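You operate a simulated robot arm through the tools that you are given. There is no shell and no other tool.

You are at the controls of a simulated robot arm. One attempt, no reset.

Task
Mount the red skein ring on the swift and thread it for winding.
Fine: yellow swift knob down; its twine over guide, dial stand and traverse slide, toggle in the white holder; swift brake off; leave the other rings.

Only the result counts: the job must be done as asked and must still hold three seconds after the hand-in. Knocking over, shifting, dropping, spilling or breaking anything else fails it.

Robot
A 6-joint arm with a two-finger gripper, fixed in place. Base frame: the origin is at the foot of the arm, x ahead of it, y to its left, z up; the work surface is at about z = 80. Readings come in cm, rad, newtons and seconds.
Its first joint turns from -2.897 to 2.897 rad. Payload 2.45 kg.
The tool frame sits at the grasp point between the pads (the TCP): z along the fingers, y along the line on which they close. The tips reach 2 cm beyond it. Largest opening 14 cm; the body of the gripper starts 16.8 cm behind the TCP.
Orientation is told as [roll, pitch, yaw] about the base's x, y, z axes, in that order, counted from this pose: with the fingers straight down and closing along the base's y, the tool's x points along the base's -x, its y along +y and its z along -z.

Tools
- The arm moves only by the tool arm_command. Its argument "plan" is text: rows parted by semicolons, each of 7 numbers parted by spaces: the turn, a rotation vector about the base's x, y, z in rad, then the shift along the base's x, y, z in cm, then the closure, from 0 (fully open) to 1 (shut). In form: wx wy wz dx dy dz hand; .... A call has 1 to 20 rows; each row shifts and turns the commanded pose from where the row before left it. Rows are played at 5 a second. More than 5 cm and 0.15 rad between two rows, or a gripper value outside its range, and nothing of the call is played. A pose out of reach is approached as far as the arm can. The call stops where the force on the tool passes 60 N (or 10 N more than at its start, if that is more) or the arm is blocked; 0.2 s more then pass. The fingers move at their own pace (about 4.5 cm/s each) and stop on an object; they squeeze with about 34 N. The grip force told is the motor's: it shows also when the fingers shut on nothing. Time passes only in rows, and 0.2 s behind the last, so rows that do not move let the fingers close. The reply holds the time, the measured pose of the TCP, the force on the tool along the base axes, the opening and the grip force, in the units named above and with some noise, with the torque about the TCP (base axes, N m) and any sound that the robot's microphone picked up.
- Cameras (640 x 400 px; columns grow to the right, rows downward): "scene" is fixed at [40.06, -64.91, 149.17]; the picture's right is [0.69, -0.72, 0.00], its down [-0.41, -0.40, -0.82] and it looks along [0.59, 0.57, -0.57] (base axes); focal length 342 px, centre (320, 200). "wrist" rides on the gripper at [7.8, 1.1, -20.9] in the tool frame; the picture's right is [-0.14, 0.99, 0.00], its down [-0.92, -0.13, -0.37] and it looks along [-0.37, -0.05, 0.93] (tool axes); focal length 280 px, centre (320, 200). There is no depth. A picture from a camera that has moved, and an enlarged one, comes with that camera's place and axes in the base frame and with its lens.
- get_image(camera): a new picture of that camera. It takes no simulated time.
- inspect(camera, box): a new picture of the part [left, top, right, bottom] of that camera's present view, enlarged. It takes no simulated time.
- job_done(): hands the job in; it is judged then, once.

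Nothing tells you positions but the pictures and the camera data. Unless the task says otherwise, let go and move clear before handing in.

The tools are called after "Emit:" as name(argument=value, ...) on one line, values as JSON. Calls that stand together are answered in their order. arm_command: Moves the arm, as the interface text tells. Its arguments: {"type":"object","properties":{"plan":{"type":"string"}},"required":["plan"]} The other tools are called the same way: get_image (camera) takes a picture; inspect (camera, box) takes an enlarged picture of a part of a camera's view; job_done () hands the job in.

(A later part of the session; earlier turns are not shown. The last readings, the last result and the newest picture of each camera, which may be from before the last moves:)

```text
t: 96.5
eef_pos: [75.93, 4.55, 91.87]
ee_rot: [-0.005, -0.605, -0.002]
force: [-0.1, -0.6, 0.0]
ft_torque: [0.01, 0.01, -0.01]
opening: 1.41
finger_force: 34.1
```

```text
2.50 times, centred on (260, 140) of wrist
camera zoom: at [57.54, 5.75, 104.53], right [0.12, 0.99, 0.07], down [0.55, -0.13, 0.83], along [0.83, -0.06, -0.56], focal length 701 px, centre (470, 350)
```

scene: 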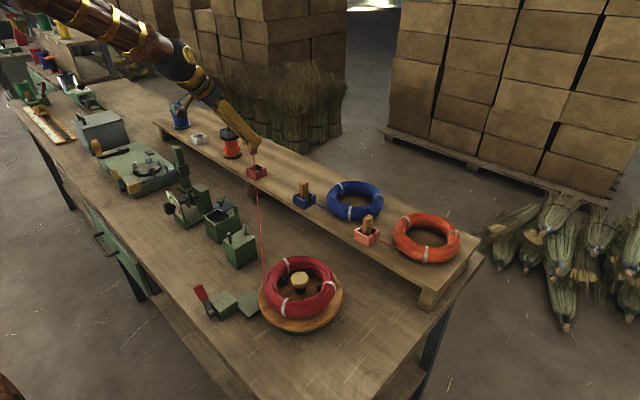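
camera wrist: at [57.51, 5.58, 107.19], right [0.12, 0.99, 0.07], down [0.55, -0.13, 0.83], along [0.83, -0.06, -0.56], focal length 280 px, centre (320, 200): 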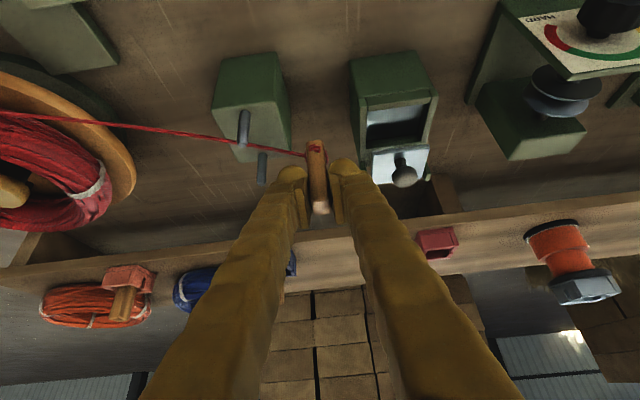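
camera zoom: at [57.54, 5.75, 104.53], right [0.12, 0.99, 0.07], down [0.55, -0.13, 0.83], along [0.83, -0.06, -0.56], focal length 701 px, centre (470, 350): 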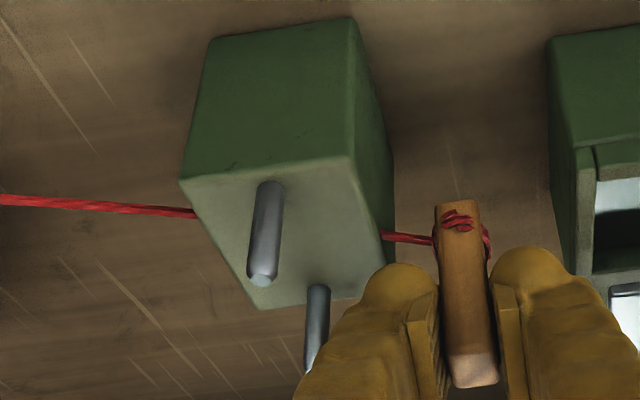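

The twine is just a straight line that even passes through the block, so it isn't caught this way. I'll try carrying the toggle itself through the guide: go to the swift side, then pass between the pins in +y.

Emit:
arm_command(plan="0 0 0 0 0 3 1;0 0 0 0 0 4 1;0 0 0 -0.2 -3.8 0.5 1;0 0 0 -0.2 -4 0 1;0 0 0 -0.2 -4 0 1;0 0 0 -0.1 -1 -2 1;0 0 0 0 0 -3.3 1;0 0 0 0 0 0 1")

Emit:
get_image(camera="wrist")

Emit:
inspect(camera="scene", box=[190, 190, 330, 295])

```text
t: 98.3
eef_pos: [75.51, -7.89, 93.92]
ee_rot: [-0.007, -0.609, -0.002]
force: [0.1, -0.2, 0.1]
ft_torque: [-0.03, 0.01, -0.01]
opening: 1.43
finger_force: 33.4
```

```text
taken
camera wrist: at [57.02, -6.81, 106.59], right [0.12, 0.99, 0.07], down [0.55, -0.13, 0.83], along [0.83, -0.06, -0.56], focal length 280 px, centre (320, 200)
```

wrist: 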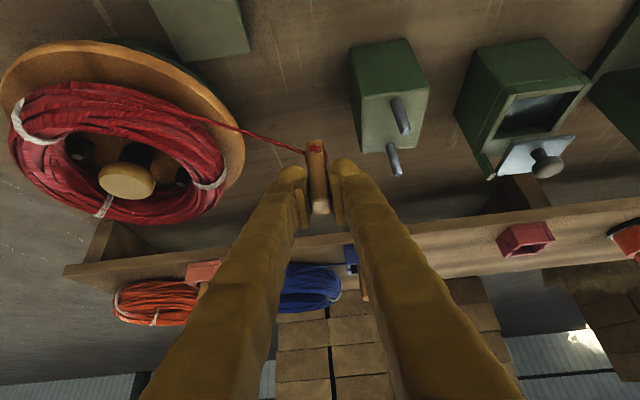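

```text
3.81 times, centred on (260, 242) of scene
camera zoom: at [40.06, -64.91, 149.17], right [0.69, -0.72, 0.0], down [-0.41, -0.4, -0.82], along [0.59, 0.57, -0.57], focal length 1305 px, centre (549, 38)
```

zoom: 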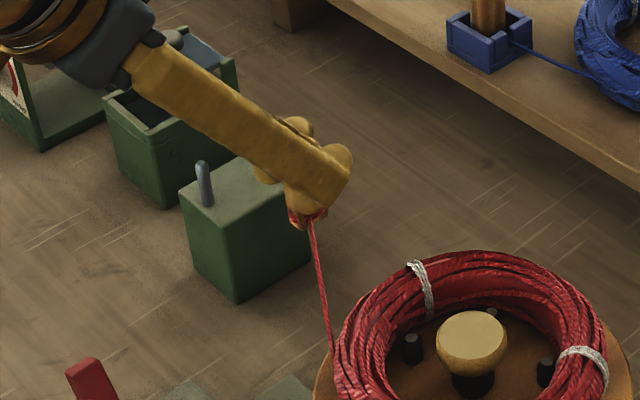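

Emit:
arm_command(plan="0 0 0 -0.4 1.2 0 1;0 0 0 0 1.2 0 1;0 0 0 0 1.2 0 1;0 0 0 0 1.2 0 1;0 0 0 0 1.2 0 1;0 0 0 0 1.2 0 1;0 0 0 0 1.2 0 1;0 0 0 0 1.2 0 1;0 0 0 0 1.2 0 1;0 0 0 0 1.2 0 1;0 0 0 0 0.7 0 1;0 0 0 0 0 0 1")

Emit:
inspect(camera="scene", box=[190, 200, 310, 290])

Emit:
get_image(camera="wrist")

```text
t: 100.9
eef_pos: [74.98, 4.36, 93.88]
ee_rot: [-0.006, -0.606, -0.002]
force: [0.9, -0.1, -0.6]
ft_torque: [-0.02, 0.01, -0.02]
opening: 1.41
finger_force: 33.4
```

```text
4.44 times, centred on (250, 245) of scene
camera zoom: at [40.06, -64.91, 149.17], right [0.69, -0.72, 0.0], down [-0.41, -0.4, -0.82], along [0.59, 0.57, -0.57], focal length 1522 px, centre (631, 0)
```

zoom: 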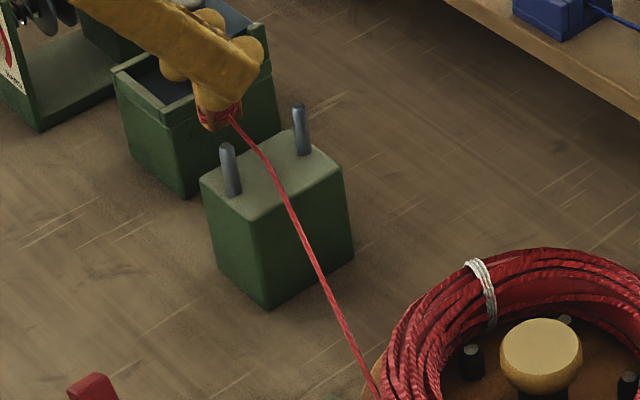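

```text
taken
camera wrist: at [56.49, 5.62, 106.57], right [0.12, 0.99, 0.07], down [0.55, -0.13, 0.83], along [0.83, -0.06, -0.56], focal length 280 px, centre (320, 200)
```

wrist: 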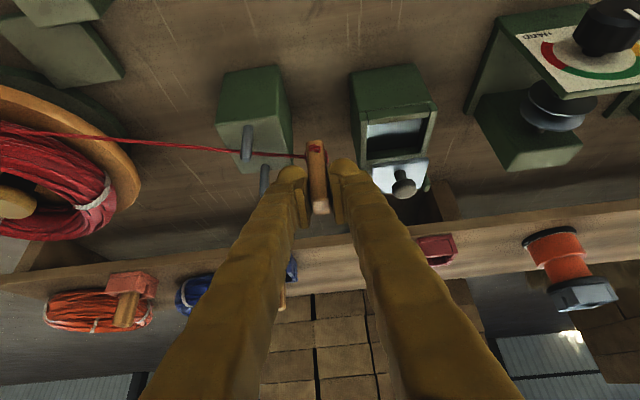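

Emit:
inspect(camera="wrist", box=[180, 90, 340, 210])

Emit:
inspect(camera="scene", box=[220, 220, 290, 285])

```text
3.33 times, centred on (260, 150) of wrist
camera zoom: at [56.49, 5.62, 106.57], right [0.12, 0.99, 0.07], down [0.55, -0.13, 0.83], along [0.83, -0.06, -0.56], focal length 935 px, centre (520, 367)
```

zoom: 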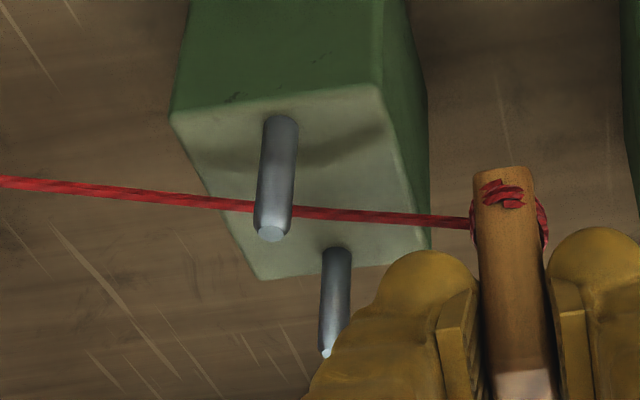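

```text
6.15 times, centred on (255, 252) of scene
camera zoom: at [40.06, -64.91, 149.17], right [0.69, -0.72, 0.0], down [-0.41, -0.4, -0.82], along [0.59, 0.57, -0.57], focal length 2108 px, centre (720, -123)
```

zoom: 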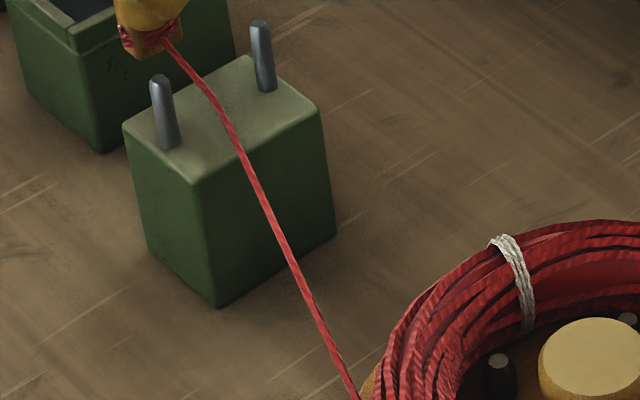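

Now the twine does bend at the guide — carrying the toggle through a gate is what captures it. Next I do the same low over the tension discs at x≈74.7.

Emit:
arm_command(plan="0 0 0 0 1 1 1;0 0 0 -0.1 2 1.2 1;0 0 0 -0.1 2.5 0.3 1;0 0 0 0 3 0 1;0 0 0 0 3 0 1;0 0 0 0 3 0 1;0 0 0 0 0 0 1")

Emit:
inspect(camera="scene", box=[160, 170, 300, 275])

Emit:
get_image(camera="wrist")

```text
t: 102.5
eef_pos: [74.7, 19.01, 96.35]
ee_rot: [-0.004, -0.609, -0.003]
force: [0.3, 0.0, 0.1]
ft_torque: [-0.04, -0.03, -0.02]
opening: 1.41
finger_force: 34.1
```

```text
3.81 times, centred on (230, 222) of scene
camera zoom: at [40.06, -64.91, 149.17], right [0.69, -0.72, 0.0], down [-0.41, -0.4, -0.82], along [0.59, 0.57, -0.57], focal length 1305 px, centre (663, 114)
```

zoom: 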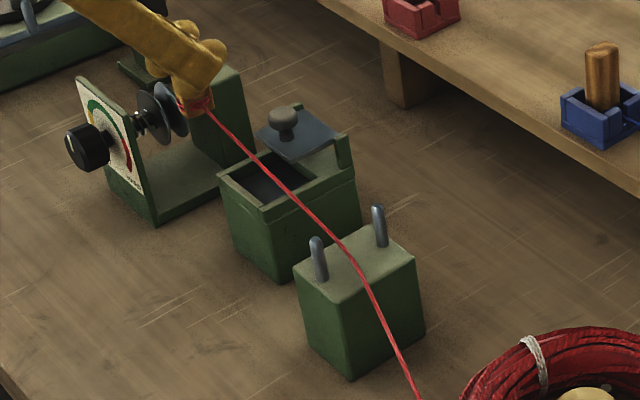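

```text
taken
camera wrist: at [56.25, 20.31, 109.09], right [0.12, 0.99, 0.07], down [0.55, -0.13, 0.83], along [0.83, -0.06, -0.56], focal length 280 px, centre (320, 200)
```

wrist: 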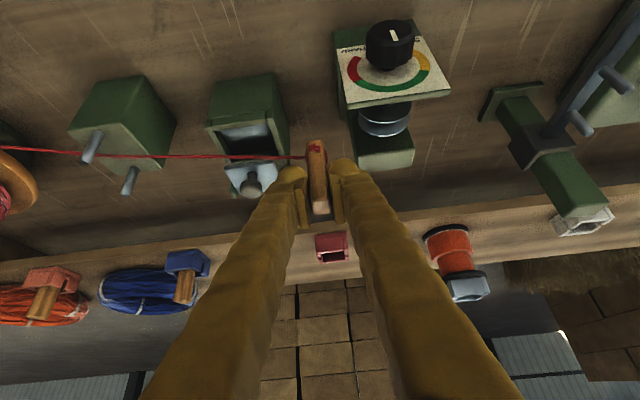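

Emit:
arm_command(plan="0 0 0 0 1.3 -0.1 1;0 0 0 0 1.3 -0.1 1;0 0 0 0 1.2 0 1;0 0 0 0 1.2 0 1;0 0 0 0 1.2 0 1;0 0 0 0 1.2 0 1;0 0 0 0 1.2 0 1;0 0 0 0 1.2 0 1;0 0 0 0 1.2 0 1;0 0 0 0 1.2 0 1;0 0 0 0 1.2 0 1;0 0 0 0 0 0 1")

Emit:
inspect(camera="scene", box=[140, 160, 260, 250])

Emit:
get_image(camera="wrist")

```text
t: 105.1
eef_pos: [74.69, 32.37, 96.38]
ee_rot: [-0.005, -0.608, 0.0]
force: [0.3, 0.8, -0.2]
ft_torque: [0.01, 0.0, -0.01]
opening: 1.4
finger_force: 34.0
```

```text
4.44 times, centred on (200, 205) of scene
camera zoom: at [40.06, -64.91, 149.17], right [0.69, -0.72, 0.0], down [-0.41, -0.4, -0.82], along [0.59, 0.57, -0.57], focal length 1522 px, centre (853, 178)
```

zoom: 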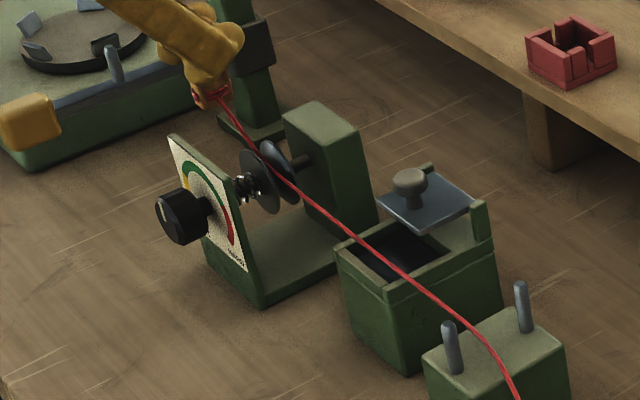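

```text
taken
camera wrist: at [56.23, 33.43, 109.02], right [0.12, 0.99, 0.07], down [0.55, -0.13, 0.83], along [0.83, -0.06, -0.56], focal length 280 px, centre (320, 200)
```

wrist: 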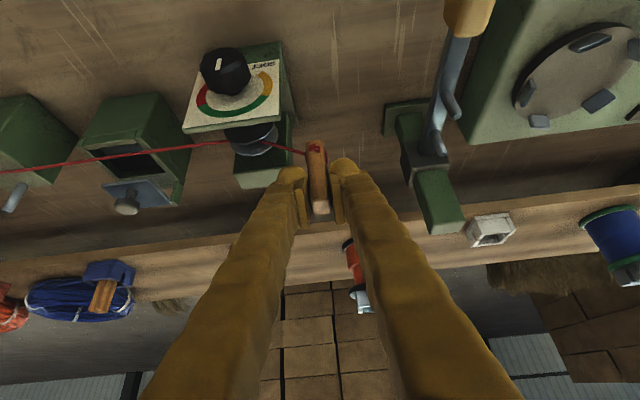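

Emit:
inspect(camera="scene", box=[175, 175, 225, 215])

Emit:
inspect(camera="wrist", box=[180, 90, 330, 210])

```text
10.00 times, centred on (200, 195) of scene
camera zoom: at [40.06, -64.91, 149.17], right [0.69, -0.72, 0.0], down [-0.41, -0.4, -0.82], along [0.59, 0.57, -0.57], focal length 3425 px, centre (1520, 250)
```

zoom: 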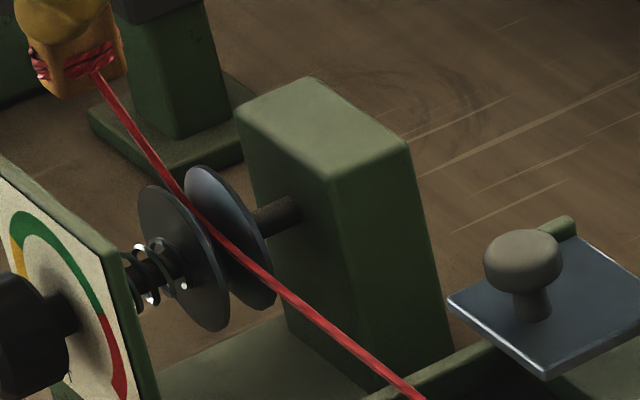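

```text
3.33 times, centred on (255, 150) of wrist
camera zoom: at [56.23, 33.43, 109.02], right [0.12, 0.99, 0.07], down [0.55, -0.13, 0.83], along [0.83, -0.06, -0.56], focal length 935 px, centre (537, 367)
```

zoom: 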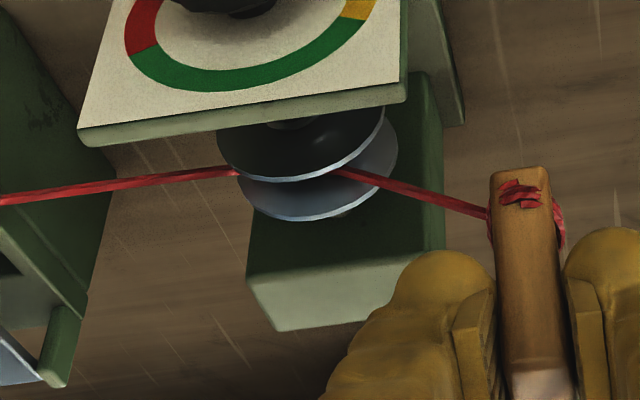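

Captured between the discs too. Next: carry the toggle between the traverse prongs (x 72.6–76.9, y≈43.4), low over the bar.

Emit:
arm_command(plan="0 0 0 0 2 0 1;0 0 0 0.1 2 -0.3 1;0 0 0 0 1.2 -0.4 1;0 0 0 0 1.1 0 1;0 0 0 0 1.1 0 1;0 0 0 0 0 0 1")

Emit:
get_image(camera="wrist")

Emit:
inspect(camera="wrist", box=[260, 60, 480, 220])

Emit:
inspect(camera="scene", box=[110, 130, 220, 215])

```text
t: 106.5
eef_pos: [75.03, 39.72, 95.73]
ee_rot: [-0.006, -0.605, -0.003]
force: [0.6, 0.0, -0.5]
ft_torque: [0.02, 0.03, 0.01]
opening: 1.42
finger_force: 34.3
```

```text
taken
camera wrist: at [56.48, 40.84, 108.31], right [0.12, 0.99, 0.07], down [0.55, -0.13, 0.83], along [0.83, -0.06, -0.56], focal length 280 px, centre (320, 200)
```

wrist: 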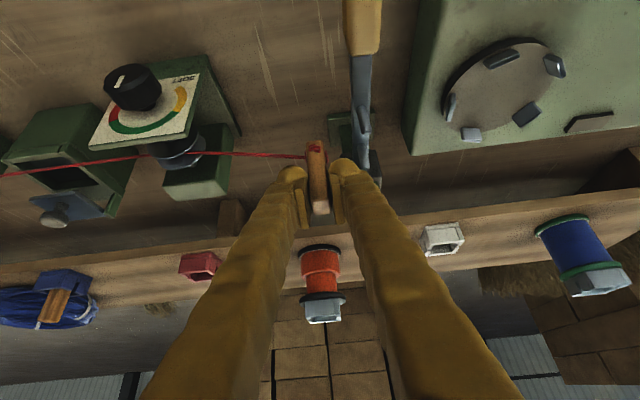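

```text
2.50 times, centred on (370, 140) of wrist
camera zoom: at [56.48, 40.84, 108.31], right [0.12, 0.99, 0.07], down [0.55, -0.13, 0.83], along [0.83, -0.06, -0.56], focal length 701 px, centre (195, 350)
```

zoom: 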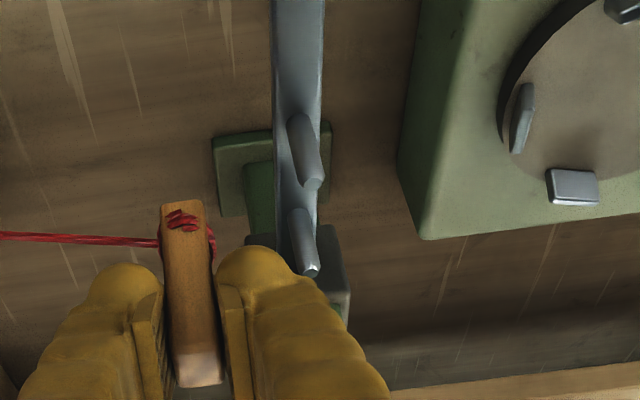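

```text
4.71 times, centred on (165, 172) of scene
camera zoom: at [40.06, -64.91, 149.17], right [0.69, -0.72, 0.0], down [-0.41, -0.4, -0.82], along [0.59, 0.57, -0.57], focal length 1612 px, centre (1049, 329)
```

zoom: 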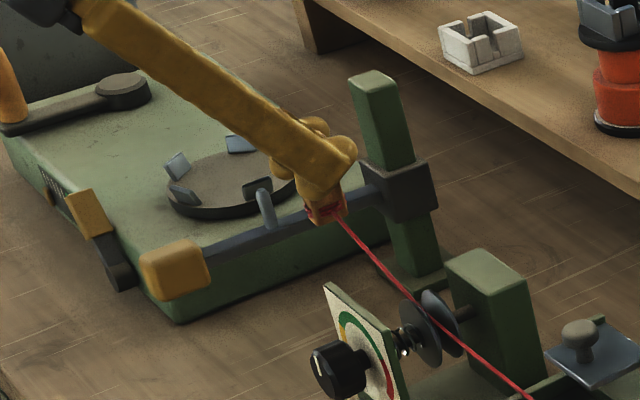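

Emit:
arm_command(plan="0 0 0 -0.2 1.1 0 1;0 0 0 0 1.1 0 1;0 0 0 0 1.1 0 1;0 0 0 0 1.1 0 1;0 0 0 0 1.1 0 1;0 0 0 0 1.1 0 1;0 0 0 0 1.1 0 1;0 0 0 0 0 0 1")

Emit:
get_image(camera="wrist")

Emit:
inspect(camera="wrist", box=[180, 60, 400, 220])

Emit:
inspect(camera="scene", box=[110, 130, 220, 215])

```text
t: 108.3
eef_pos: [74.71, 47.55, 95.43]
ee_rot: [-0.006, -0.607, -0.003]
force: [-0.3, 0.6, -1.5]
ft_torque: [0.0, -0.01, 0.01]
opening: 1.41
finger_force: 33.7
```

```text
taken
camera wrist: at [56.26, 48.72, 108.12], right [0.12, 0.99, 0.07], down [0.55, -0.13, 0.83], along [0.83, -0.06, -0.56], focal length 280 px, centre (320, 200)
```

wrist: 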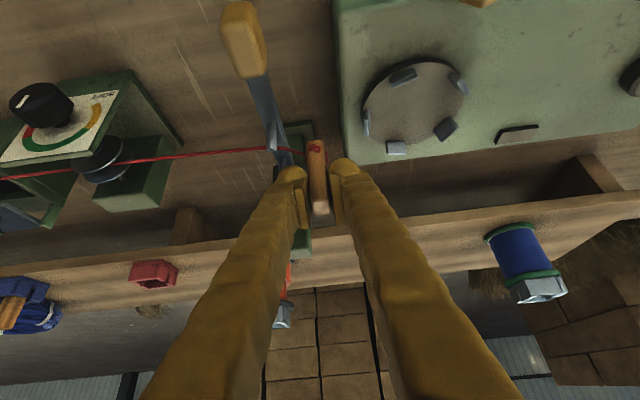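

```text
2.50 times, centred on (290, 140) of wrist
camera zoom: at [56.26, 48.72, 108.12], right [0.12, 0.99, 0.07], down [0.55, -0.13, 0.83], along [0.83, -0.06, -0.56], focal length 701 px, centre (395, 350)
```

zoom: 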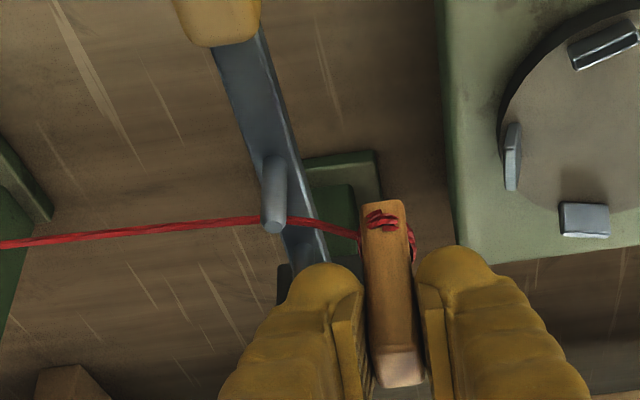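

```text
4.71 times, centred on (165, 172) of scene
camera zoom: at [40.06, -64.91, 149.17], right [0.69, -0.72, 0.0], down [-0.41, -0.4, -0.82], along [0.59, 0.57, -0.57], focal length 1612 px, centre (1049, 329)
```

zoom: 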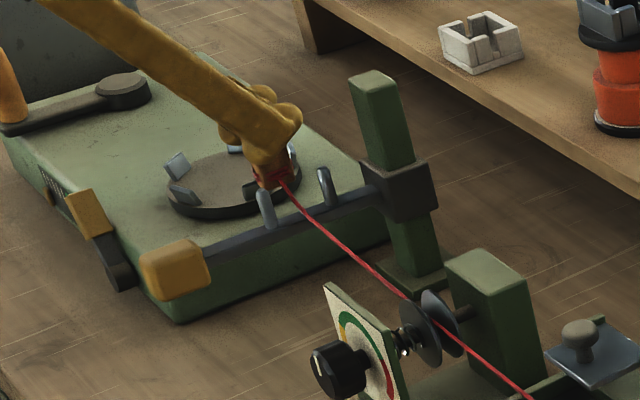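

The twine is captured at the traverse as well. Now I raise the toggle and carry it to above the white holder at (96.4,55.5).

Emit:
arm_command(plan="0 0 0 0.5 0.5 2 1;0 0 0 1.5 0.8 2 1;0 0 0 3.5 1.2 1.2 1;0 0 0 4 1.35 0.2 1;0 0 0 4 1.35 0 1;0 0 0 4 1.35 0 1;0 0 0 4 1.35 0 1;0 0 0 0 0 0 1")

Emit:
get_image(camera="wrist")

Emit:
inspect(camera="wrist", box=[260, 80, 400, 220])

Emit:
inspect(camera="scene", box=[120, 95, 240, 200])

```text
t: 110.1
eef_pos: [96.0, 55.36, 101.12]
ee_rot: [-0.008, -0.605, -0.002]
force: [-0.1, -0.7, -0.3]
ft_torque: [-0.01, 0.04, 0.01]
opening: 1.42
finger_force: 34.7
```

```text
taken
camera wrist: at [77.49, 56.62, 113.79], right [0.12, 0.99, 0.07], down [0.55, -0.13, 0.83], along [0.83, -0.06, -0.56], focal length 280 px, centre (320, 200)
```

wrist: 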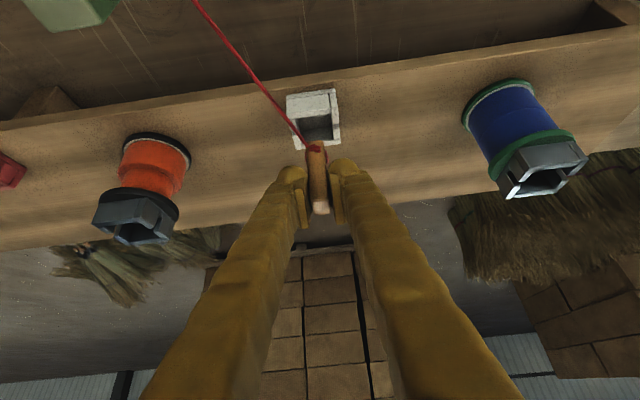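

```text
2.86 times, centred on (330, 150) of wrist
camera zoom: at [77.49, 56.62, 113.79], right [0.12, 0.99, 0.07], down [0.55, -0.13, 0.83], along [0.83, -0.06, -0.56], focal length 801 px, centre (291, 343)
```

zoom: 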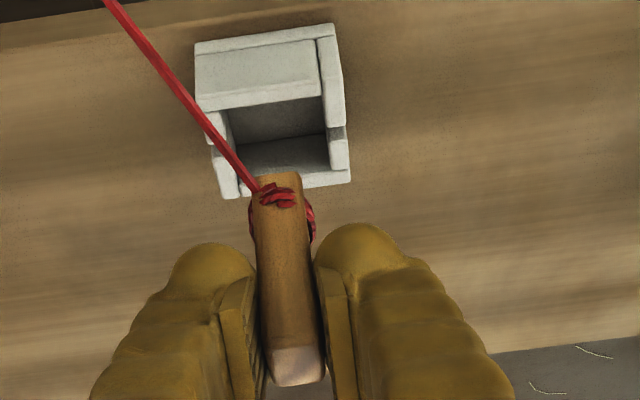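

```text
3.81 times, centred on (180, 148) of scene
camera zoom: at [40.06, -64.91, 149.17], right [0.69, -0.72, 0.0], down [-0.41, -0.4, -0.82], along [0.59, 0.57, -0.57], focal length 1305 px, centre (853, 400)
```

zoom: 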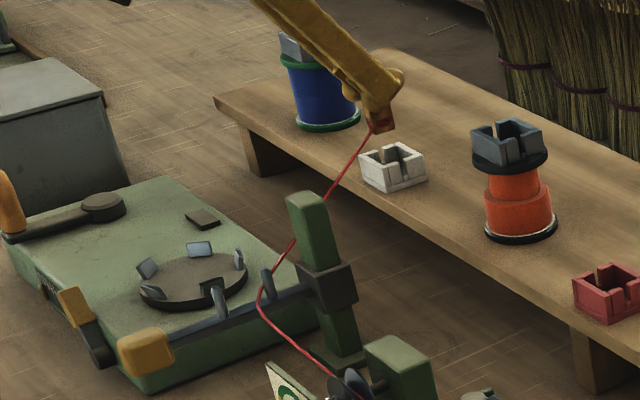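

Emit:
arm_command(plan="0 0 0 0.38 0.22 -0.8 1;0 0 0 0 0 -0.8 1;0 0 0 0 0 0 1")

Emit:
inspect(camera="wrist", box=[260, 80, 400, 220])

Emit:
inspect(camera="scene", box=[175, 110, 235, 155])

```text
t: 110.9
eef_pos: [96.39, 55.57, 99.38]
ee_rot: [-0.004, -0.607, -0.003]
force: [0.5, -0.5, 0.1]
ft_torque: [0.02, 0.02, 0.0]
opening: 1.41
finger_force: 33.8
```

```text
2.86 times, centred on (330, 150) of wrist
camera zoom: at [77.97, 56.82, 112.07], right [0.12, 0.99, 0.07], down [0.55, -0.13, 0.83], along [0.83, -0.06, -0.56], focal length 801 px, centre (291, 343)
```

zoom: 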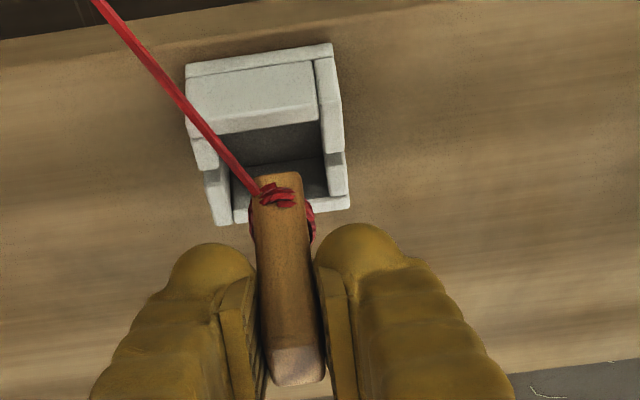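

```text
8.89 times, centred on (205, 132) of scene
camera zoom: at [40.06, -64.91, 149.17], right [0.69, -0.72, 0.0], down [-0.41, -0.4, -0.82], along [0.59, 0.57, -0.57], focal length 3044 px, centre (1342, 800)
```

zoom: 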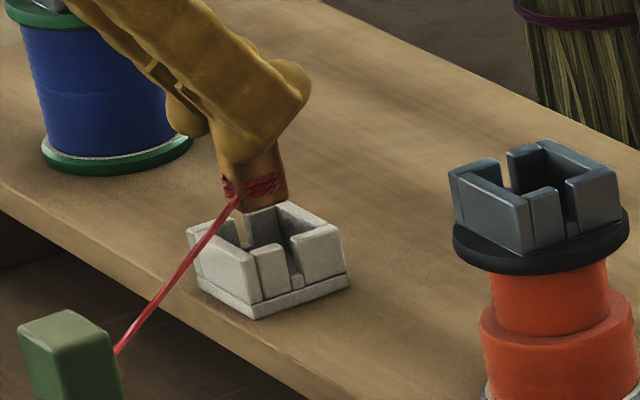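

Alignment matches the geometry at the red holder (TCP ≈(96.4,55.6)). I lower slowly into the white holder, watching for contact.

Emit:
arm_command(plan="0 0 0 0 0 -0.4 1;0 0 0 0 0 -0.4 1;0 0 0 0 0 -0.4 1;0 0 0 0 0 -0.3 1;0 0 0 0 0 0 1")

Emit:
inspect(camera="wrist", box=[260, 80, 400, 220])

Emit:
inspect(camera="scene", box=[175, 110, 235, 155])

```text
t: 112.1
eef_pos: [96.43, 55.72, 97.8]
ee_rot: [-0.005, -0.608, 0.0]
force: [0.0, 0.1, -0.2]
ft_torque: [-0.04, -0.04, -0.05]
opening: 1.41
finger_force: 34.6
```

```text
2.86 times, centred on (330, 150) of wrist
camera zoom: at [78.06, 56.96, 110.52], right [0.12, 0.99, 0.07], down [0.55, -0.13, 0.83], along [0.83, -0.06, -0.56], focal length 801 px, centre (291, 343)
```

zoom: 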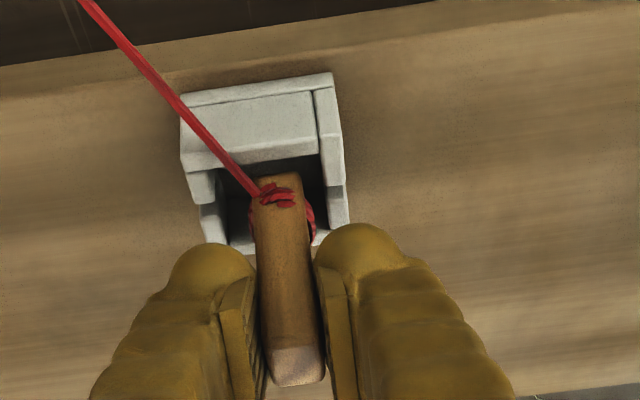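

```text
8.89 times, centred on (205, 132) of scene
camera zoom: at [40.06, -64.91, 149.17], right [0.69, -0.72, 0.0], down [-0.41, -0.4, -0.82], along [0.59, 0.57, -0.57], focal length 3044 px, centre (1342, 800)
```

zoom: 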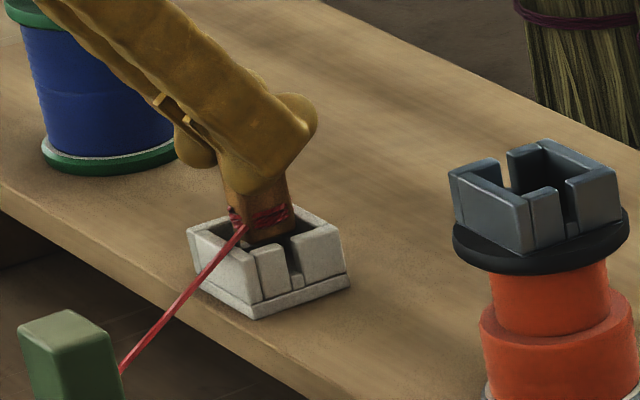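

Emit:
arm_command(plan="0 0 0 0 0 -0.4 1;0 0 0 0 0 -0.4 1;0 0 0 0 0 -0.4 1;0 0 0 0 0 -0.2 1;0 0 0 0 0 0 1")

Emit:
inspect(camera="wrist", box=[260, 80, 400, 220])

Emit:
inspect(camera="scene", box=[175, 110, 235, 155])

```text
t: 113.3
eef_pos: [96.37, 55.52, 96.36]
ee_rot: [-0.005, -0.605, -0.003]
force: [-0.3, 0.1, -0.4]
ft_torque: [0.02, 0.02, -0.04]
opening: 1.39
finger_force: 34.2
```

```text
2.86 times, centred on (330, 150) of wrist
camera zoom: at [78.04, 56.81, 109.08], right [0.12, 0.99, 0.07], down [0.55, -0.13, 0.83], along [0.83, -0.06, -0.56], focal length 801 px, centre (291, 343)
```

zoom: 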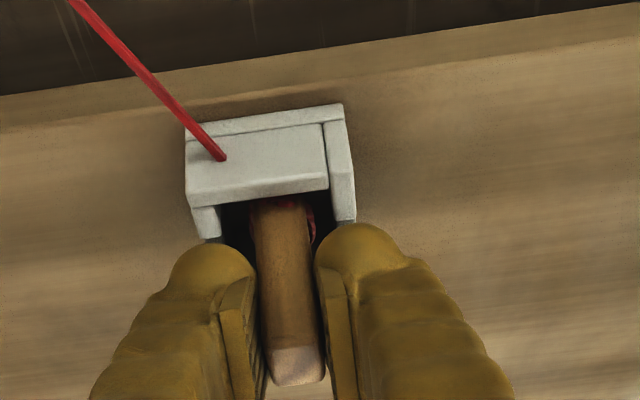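

```text
8.89 times, centred on (205, 132) of scene
camera zoom: at [40.06, -64.91, 149.17], right [0.69, -0.72, 0.0], down [-0.41, -0.4, -0.82], along [0.59, 0.57, -0.57], focal length 3044 px, centre (1342, 800)
```

zoom: 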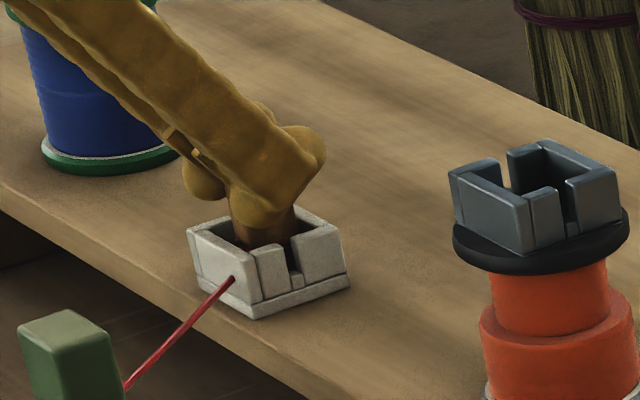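

Emit:
arm_command(plan="0 0 0 0 0 -0.15 1;0 0 0 0 0 -0.1 1;0 0 0 0 0 0 1")

```text
t: 114.1
eef_pos: [96.56, 55.64, 96.19]
ee_rot: [-0.004, -0.605, -0.002]
force: [-1.7, -0.7, 0.5]
ft_torque: [0.0, 0.0, 0.02]
opening: 1.4
finger_force: 33.7
```

At the same height as at pickup. I release by opening gradually, then check the toggle before withdrawing.

Emit:
arm_command(plan="0 0 0 0 0 0 0.87;0 0 0 0 0 0 0.82;0 0 0 0 0 0 0.77;0 0 0 0 0 0 0.72;0 0 0 0 0 0 0.72")

Emit:
get_image(camera="wrist")

Emit:
inspect(camera="scene", box=[175, 110, 235, 155])

```text
t: 115.3
eef_pos: [96.55, 55.71, 96.24]
ee_rot: [-0.005, -0.606, -0.002]
force: [0.9, -0.3, 0.2]
ft_torque: [0.01, -0.04, 0.01]
opening: 3.94
finger_force: 0.1
```

```text
taken
camera wrist: at [78.1, 56.8, 108.9], right [0.12, 0.99, 0.07], down [0.55, -0.13, 0.83], along [0.83, -0.06, -0.56], focal length 280 px, centre (320, 200)
```

wrist: 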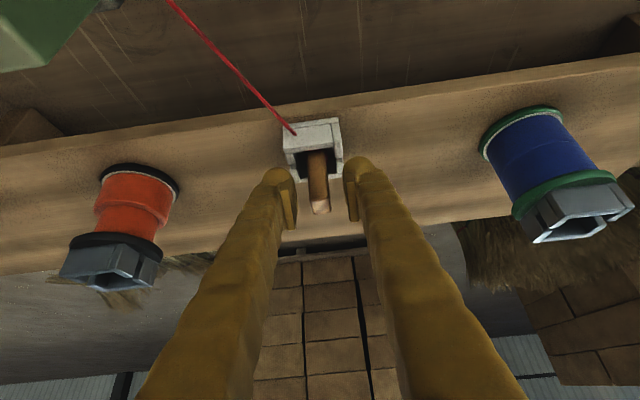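

```text
8.89 times, centred on (205, 132) of scene
camera zoom: at [40.06, -64.91, 149.17], right [0.69, -0.72, 0.0], down [-0.41, -0.4, -0.82], along [0.59, 0.57, -0.57], focal length 3044 px, centre (1342, 800)
```

zoom: 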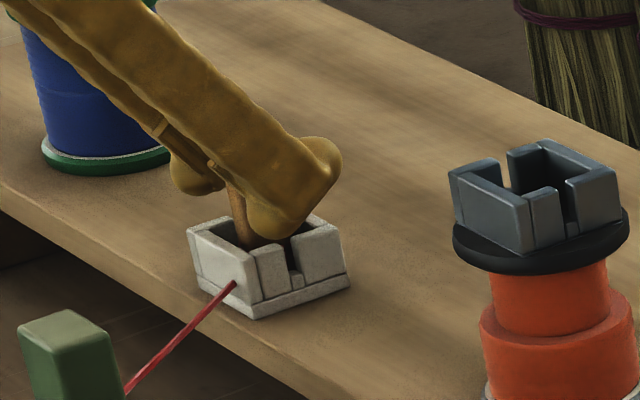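

Emit:
arm_command(plan="0 0 0 0 0 0.8 0.7;0 0 0 0 0 1.5 0.68;0 0 0 0 0 2.5 0.65;0 0 0 -0.5 0 4 0.65;0 0 0 -2 0 4 0.65;0 0 0 -4 0 2.5 0.65;0 0 0 -4 0 1 0.65;0 0 0 -4 0 0 0.65;0 0 0 0 0 0 0.65")

Emit:
get_image(camera="wrist")

Emit:
get_image(camera="scene")

Emit:
inspect(camera="scene", box=[100, 110, 220, 200])

Emit:
inspect(camera="scene", box=[160, 170, 310, 285])

```text
t: 117.3
eef_pos: [82.19, 55.62, 112.58]
ee_rot: [-0.005, -0.605, 0.0]
force: [-0.4, 0.1, 0.3]
ft_torque: [-0.04, 0.0, -0.02]
opening: 4.9
finger_force: 0.0
```

```text
taken
camera wrist: at [63.82, 56.72, 125.24], right [0.12, 0.99, 0.07], down [0.55, -0.13, 0.83], along [0.83, -0.06, -0.56], focal length 280 px, centre (320, 200)
```

wrist: 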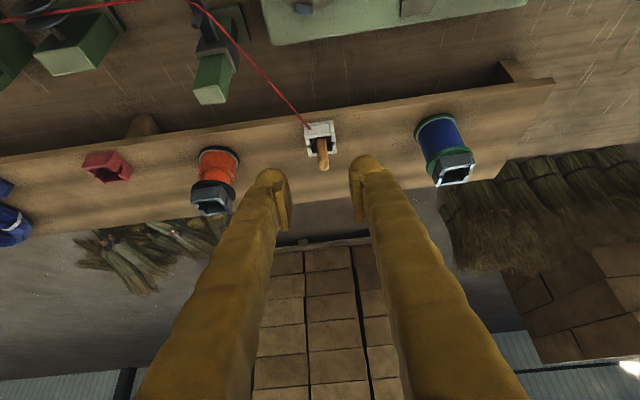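

```text
taken
```

scene: 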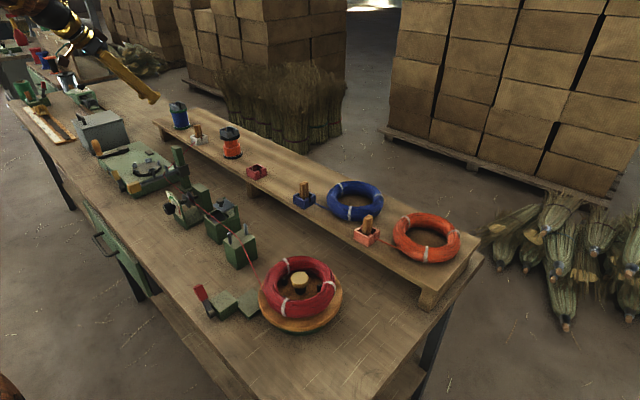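

```text
4.44 times, centred on (160, 155) of scene
camera zoom: at [40.06, -64.91, 149.17], right [0.69, -0.72, 0.0], down [-0.41, -0.4, -0.82], along [0.59, 0.57, -0.57], focal length 1522 px, centre (1031, 400)
```

zoom: 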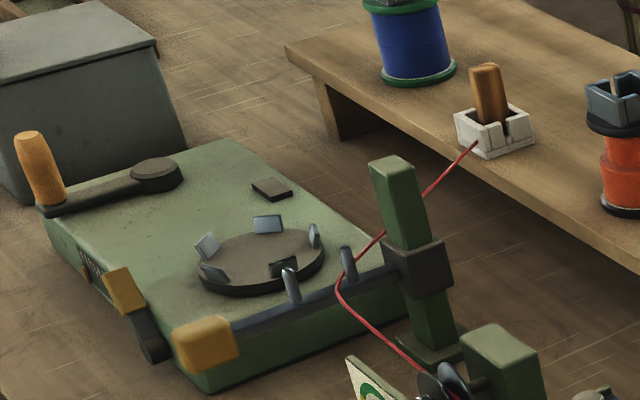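

```text
3.48 times, centred on (235, 228) of scene
camera zoom: at [40.06, -64.91, 149.17], right [0.69, -0.72, 0.0], down [-0.41, -0.4, -0.82], along [0.59, 0.57, -0.57], focal length 1191 px, centre (616, 104)
```

zoom: 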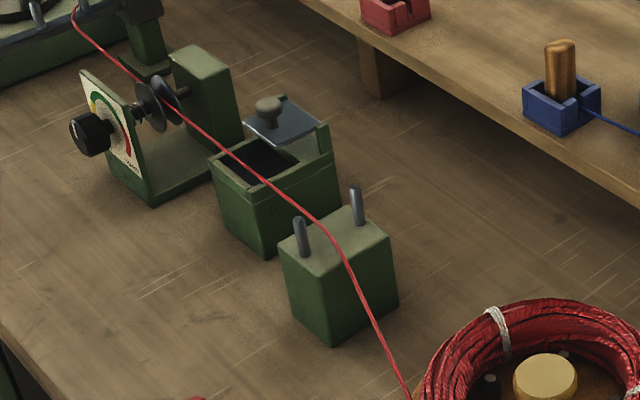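

Everything is threaded: guide, discs, prongs, toggle in the white holder. Before handing in I want proof that the brake is off, so I compare the swift's rotation and look at the brake again.

Emit:
inspect(camera="scene", box=[245, 245, 355, 335])

Emit:
inspect(camera="scene", box=[190, 270, 270, 325])

Emit:
inspect(camera="scene", box=[145, 155, 195, 195])

```text
4.44 times, centred on (300, 290) of scene
camera zoom: at [40.06, -64.91, 149.17], right [0.69, -0.72, 0.0], down [-0.41, -0.4, -0.82], along [0.59, 0.57, -0.57], focal length 1522 px, centre (409, -200)
```

zoom: 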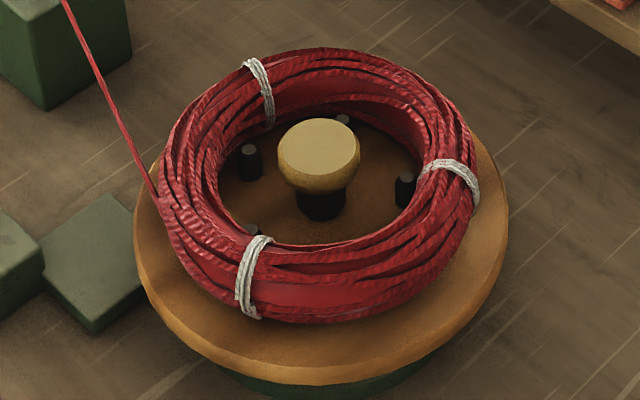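

```text
7.27 times, centred on (230, 298) of scene
camera zoom: at [40.06, -64.91, 149.17], right [0.69, -0.72, 0.0], down [-0.41, -0.4, -0.82], along [0.59, 0.57, -0.57], focal length 2491 px, centre (974, -509)
```

zoom: 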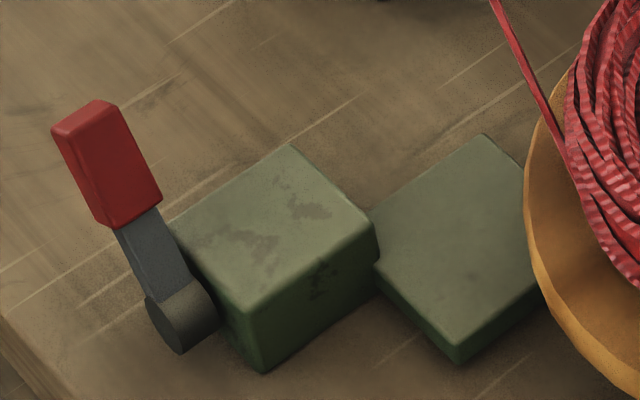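

```text
10.00 times, centred on (170, 175) of scene
camera zoom: at [40.06, -64.91, 149.17], right [0.69, -0.72, 0.0], down [-0.41, -0.4, -0.82], along [0.59, 0.57, -0.57], focal length 3425 px, centre (1820, 450)
```

zoom: 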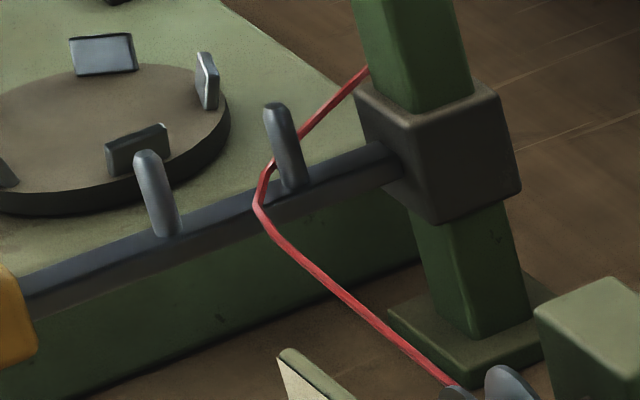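

I'd like certainty about the brake: I'll untilt, go over the swift and gently twist the knob a few degrees to feel whether the rotor turns freely.

Emit:
arm_command(plan="0 0.15 0 0 -2 0 0.65;0 0.15 0 0 -3 0 0.65;0 0.15 0 0 -4 0 0.65;0 0.155 0 0 -4.5 0 0.65;0 0 0 -0.4 -4.8 0 0.65;0 0 0 -0.4 -4.8 0 0.65;0 0 0 -0.4 -4.8 0 0.65;0 0 0 -0.4 -4.8 0 0.65;0 0 0 -0.4 -4.8 0 0.65;0 0 0 -0.4 -4.8 0 0.65;0 0 0 -0.4 -4.8 0 0.65;0 0 0 -0.4 -4.8 0 0.65;0 0 0 -0.4 -4.8 0 0.65;0 0 0 -0.4 -4.8 0 0.65;0 0 0 -0.4 -4.8 0 0.65;0 0 0 -0.4 -4.8 0 0.65;0 0 0 -0.4 -4.8 0 0.65;0 0 0 -0.4 -4.8 0 0.65;0 0 0 0 0 0 0.65")

Emit:
get_image(camera="wrist")

```text
refused: row 4 steps farther than a row can; nothing moved
```

```text
taken
camera wrist: at [63.82, 56.72, 125.24], right [0.12, 0.99, 0.07], down [0.55, -0.13, 0.83], along [0.83, -0.06, -0.56], focal length 280 px, centre (320, 200)
```

wrist: 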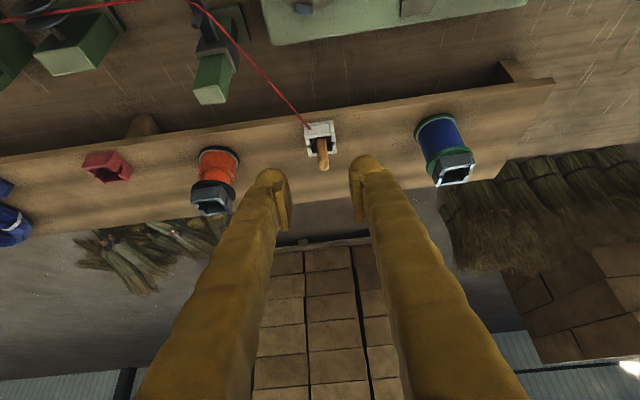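

Emit:
arm_command(plan="0 0.15 0 0 -2 0 0.65;0 0.15 0 0 -3 0 0.65;0 0.15 0 0 -4 0 0.65;0 0.149 0 0 -4.5 0 0.65;0 0 0 -0.4 -4.8 0 0.65;0 0 0 -0.4 -4.8 0 0.65;0 0 0 -0.4 -4.8 0 0.65;0 0 0 -0.4 -4.8 0 0.65;0 0 0 -0.4 -4.8 0 0.65;0 0 0 -0.4 -4.8 0 0.65;0 0 0 -0.4 -4.8 0 0.65;0 0 0 -0.4 -4.8 0 0.65;0 0 0 -0.4 -4.8 0 0.65;0 0 0 -0.4 -4.8 0 0.65;0 0 0 -0.4 -4.8 0 0.65;0 0 0 -0.4 -4.8 0 0.65;0 0 0 -0.4 -4.8 0 0.65;0 0 0 -0.4 -4.8 0 0.65;0 0 0 0 0 0 0.65")

Emit:
get_image(camera="wrist")

```text
t: 121.3
eef_pos: [76.16, -25.3, 112.33]
ee_rot: [-0.006, -0.007, -0.004]
force: [0.0, 0.2, 0.0]
ft_torque: [0.01, -0.02, -0.01]
opening: 4.9
finger_force: 0.1
```

```text
taken
camera wrist: at [68.05, -24.02, 133.16], right [0.14, 0.99, -0.01], down [0.92, -0.13, 0.38], along [0.37, -0.06, -0.93], focal length 280 px, centre (320, 200)
```

wrist: 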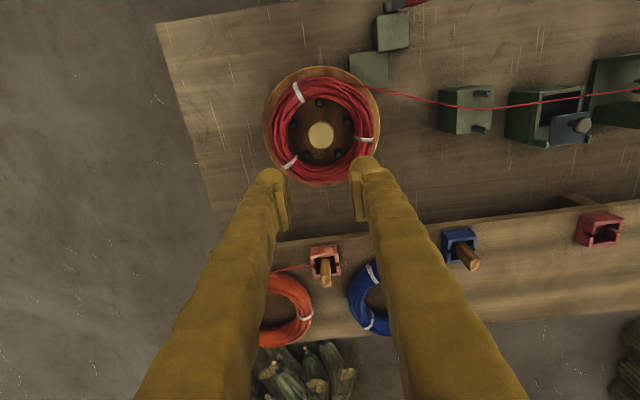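

Emit:
arm_command(plan="0 0 0 -0.7 0.1 -4 0.65;0 0 0 -0.7 0.1 -4 0.65;0 0 0 0 0 -4 0.65;0 0 0 0 0 -4 0.65;0 0 0 0 0 -2.5 0.65;0 0 0 0 0 0 0.65")

Emit:
inspect(camera="wrist", box=[220, 100, 420, 260])

Emit:
inspect(camera="scene", box=[245, 235, 355, 335])

```text
t: 122.7
eef_pos: [74.71, -25.04, 94.25]
ee_rot: [-0.007, -0.006, -0.002]
force: [0.5, 0.0, -1.1]
ft_torque: [-0.02, -0.01, 0.01]
opening: 4.92
finger_force: 0.1
```

```text
2.50 times, centred on (320, 180) of wrist
camera zoom: at [66.64, -23.76, 115.07], right [0.14, 0.99, -0.01], down [0.92, -0.13, 0.38], along [0.37, -0.06, -0.93], focal length 701 px, centre (320, 250)
```

zoom: 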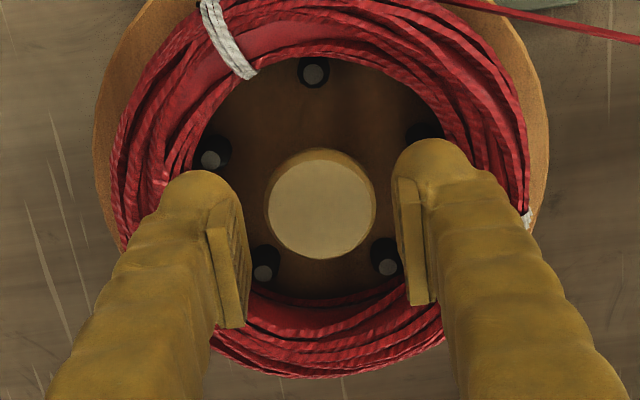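

```text
4.00 times, centred on (300, 285) of scene
camera zoom: at [40.06, -64.91, 149.17], right [0.69, -0.72, 0.0], down [-0.41, -0.4, -0.82], along [0.59, 0.57, -0.57], focal length 1370 px, centre (400, -140)
```

zoom: 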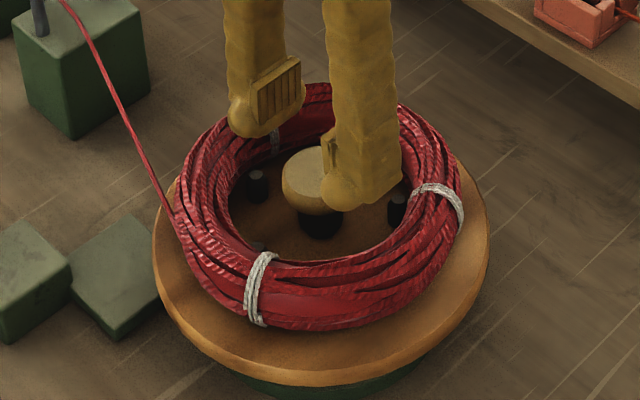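

Emit:
arm_command(plan="0 0 0 -0.1 0 -1 0.65;0 0 0 0 0 -0.9 0.65;0 0 0 0 0 -0.4 0.65;0 0 0 0 0 -0.3 0.65;0 0 0 0 0 0 0.65")

Emit:
inspect(camera="scene", box=[245, 235, 355, 335])

```text
t: 123.9
eef_pos: [74.83, -24.94, 91.49]
ee_rot: [-0.007, -0.005, -0.001]
force: [-0.6, 1.0, 0.1]
ft_torque: [0.02, 0.0, -0.01]
opening: 4.9
finger_force: 0.0
```

```text
4.00 times, centred on (300, 285) of scene
camera zoom: at [40.06, -64.91, 149.17], right [0.69, -0.72, 0.0], down [-0.41, -0.4, -0.82], along [0.59, 0.57, -0.57], focal length 1370 px, centre (400, -140)
```

zoom: 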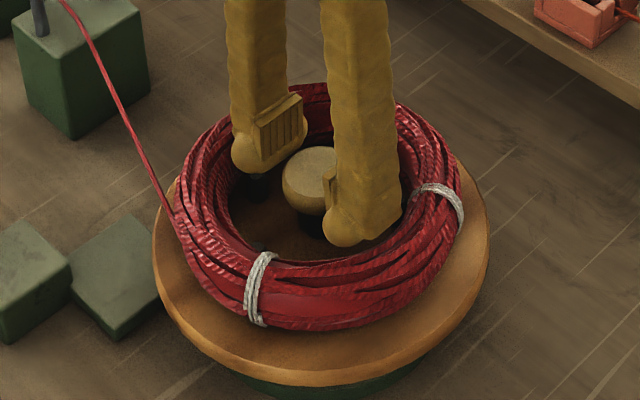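

Emit:
arm_command(plan="0 0 0 0 -0.15 0 0.66;0 0 0 0 0 0 0.69;0 0 0 0 0 0 0.75;0 0 0 0 0 0 1;0 0 0 0 0 0 1")

Emit:
arm_command(plan="0 0 0.03 0 0 0 1;0 0 0.03 0 0 0 1;0 0 0.03 0 0 0 1;0 0 0.03 0 0 0 1;0 0 0 0 0 0 1")

Emit:
inspect(camera="scene", box=[245, 235, 355, 335])

```text
t: 125.1
eef_pos: [74.77, -25.08, 91.41]
ee_rot: [-0.006, -0.005, -0.001]
force: [0.8, 19.8, 0.4]
ft_torque: [0.19, 0.02, 0.03]
opening: 4.01
finger_force: 45.2
```

```text
t: 126.3
eef_pos: [74.79, -25.07, 91.41]
ee_rot: [-0.005, -0.007, 0.119]
force: [-19.1, 28.0, 2.7]
ft_torque: [0.32, 0.23, 0.06]
opening: 3.98
finger_force: 45.4
```

```text
4.00 times, centred on (300, 285) of scene
camera zoom: at [40.06, -64.91, 149.17], right [0.69, -0.72, 0.0], down [-0.41, -0.4, -0.82], along [0.59, 0.57, -0.57], focal length 1370 px, centre (400, -140)
```

zoom: 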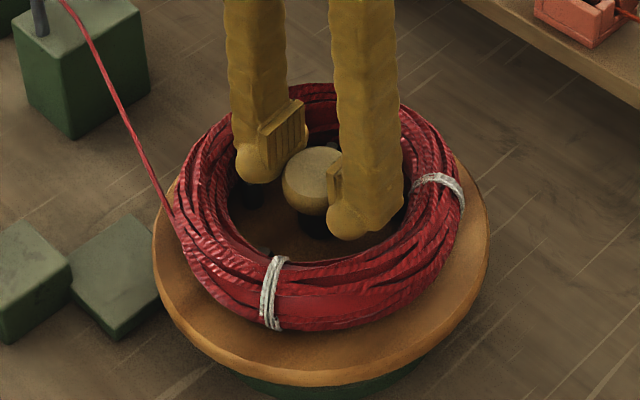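

The rotor turns with almost no torque (0.06 N·m), so the brake is off. I turn it back, release, and re-press the knob to make sure it is fully down.

Emit:
arm_command(plan="0 0 -0.03 0 0 0 1;0 0 -0.03 0 0 0 1;0 0 -0.03 0 0 0 1;0 0 -0.03 0 0 0 1;0 0 0 0 0 0 0.9;0 0 0 0 0 0 0.7;0 0 0 0 0 0 0.65;0 0 0 0 0 0 0.65;0 0 0 0 0 1 0.65;0 0 0 0 0 2 0.65;0 0 0 0 0 3.5 0.65;0 0 0 0 0 3.5 1;0 0 0 0 0 0 1;0 0 0 0 0 0 1")

Emit:
inspect(camera="scene", box=[245, 235, 355, 335])

```text
t: 129.3
eef_pos: [74.89, -25.07, 101.58]
ee_rot: [-0.007, -0.006, -0.003]
force: [-0.1, -0.1, -0.7]
ft_torque: [0.0, 0.0, 0.01]
opening: 0.01
finger_force: 16.7
```

```text
4.00 times, centred on (300, 285) of scene
camera zoom: at [40.06, -64.91, 149.17], right [0.69, -0.72, 0.0], down [-0.41, -0.4, -0.82], along [0.59, 0.57, -0.57], focal length 1370 px, centre (400, -140)
```

zoom: 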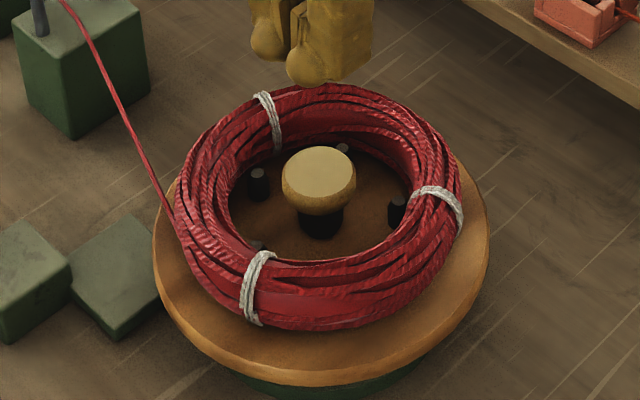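

Emit:
arm_command(plan="0 0 0 0 0 -3 1;0 0 0 0 0 -3 1;0 0 0 0 0 -1.5 1;0 0 0 0 0 -0.6 1;0 0 0 0 0 -0.3 1;0 0 0 0 0 -0.2 1;0 0 0 0 0 -0.15 1;0 0 0 0 0 0 1")

Emit:
arm_command(plan="0 0 0 0 0 -0.1 1;0 0 0 0 0 -0.1 1;0 0 0 0 0 -0.1 1;0 0 0 0 0 0 1")

```text
t: 131.1
eef_pos: [74.83, -25.11, 92.79]
ee_rot: [-0.007, -0.008, 0.0]
force: [0.4, 0.6, 2.3]
ft_torque: [0.08, 0.01, 0.0]
opening: 0.62
finger_force: 29.2
```

```text
t: 132.1
eef_pos: [74.87, -25.13, 92.38]
ee_rot: [-0.007, -0.01, -0.001]
force: [9.1, -7.6, 28.9]
ft_torque: [-0.1, -0.09, 0.02]
opening: 0.59
finger_force: 29.3
```

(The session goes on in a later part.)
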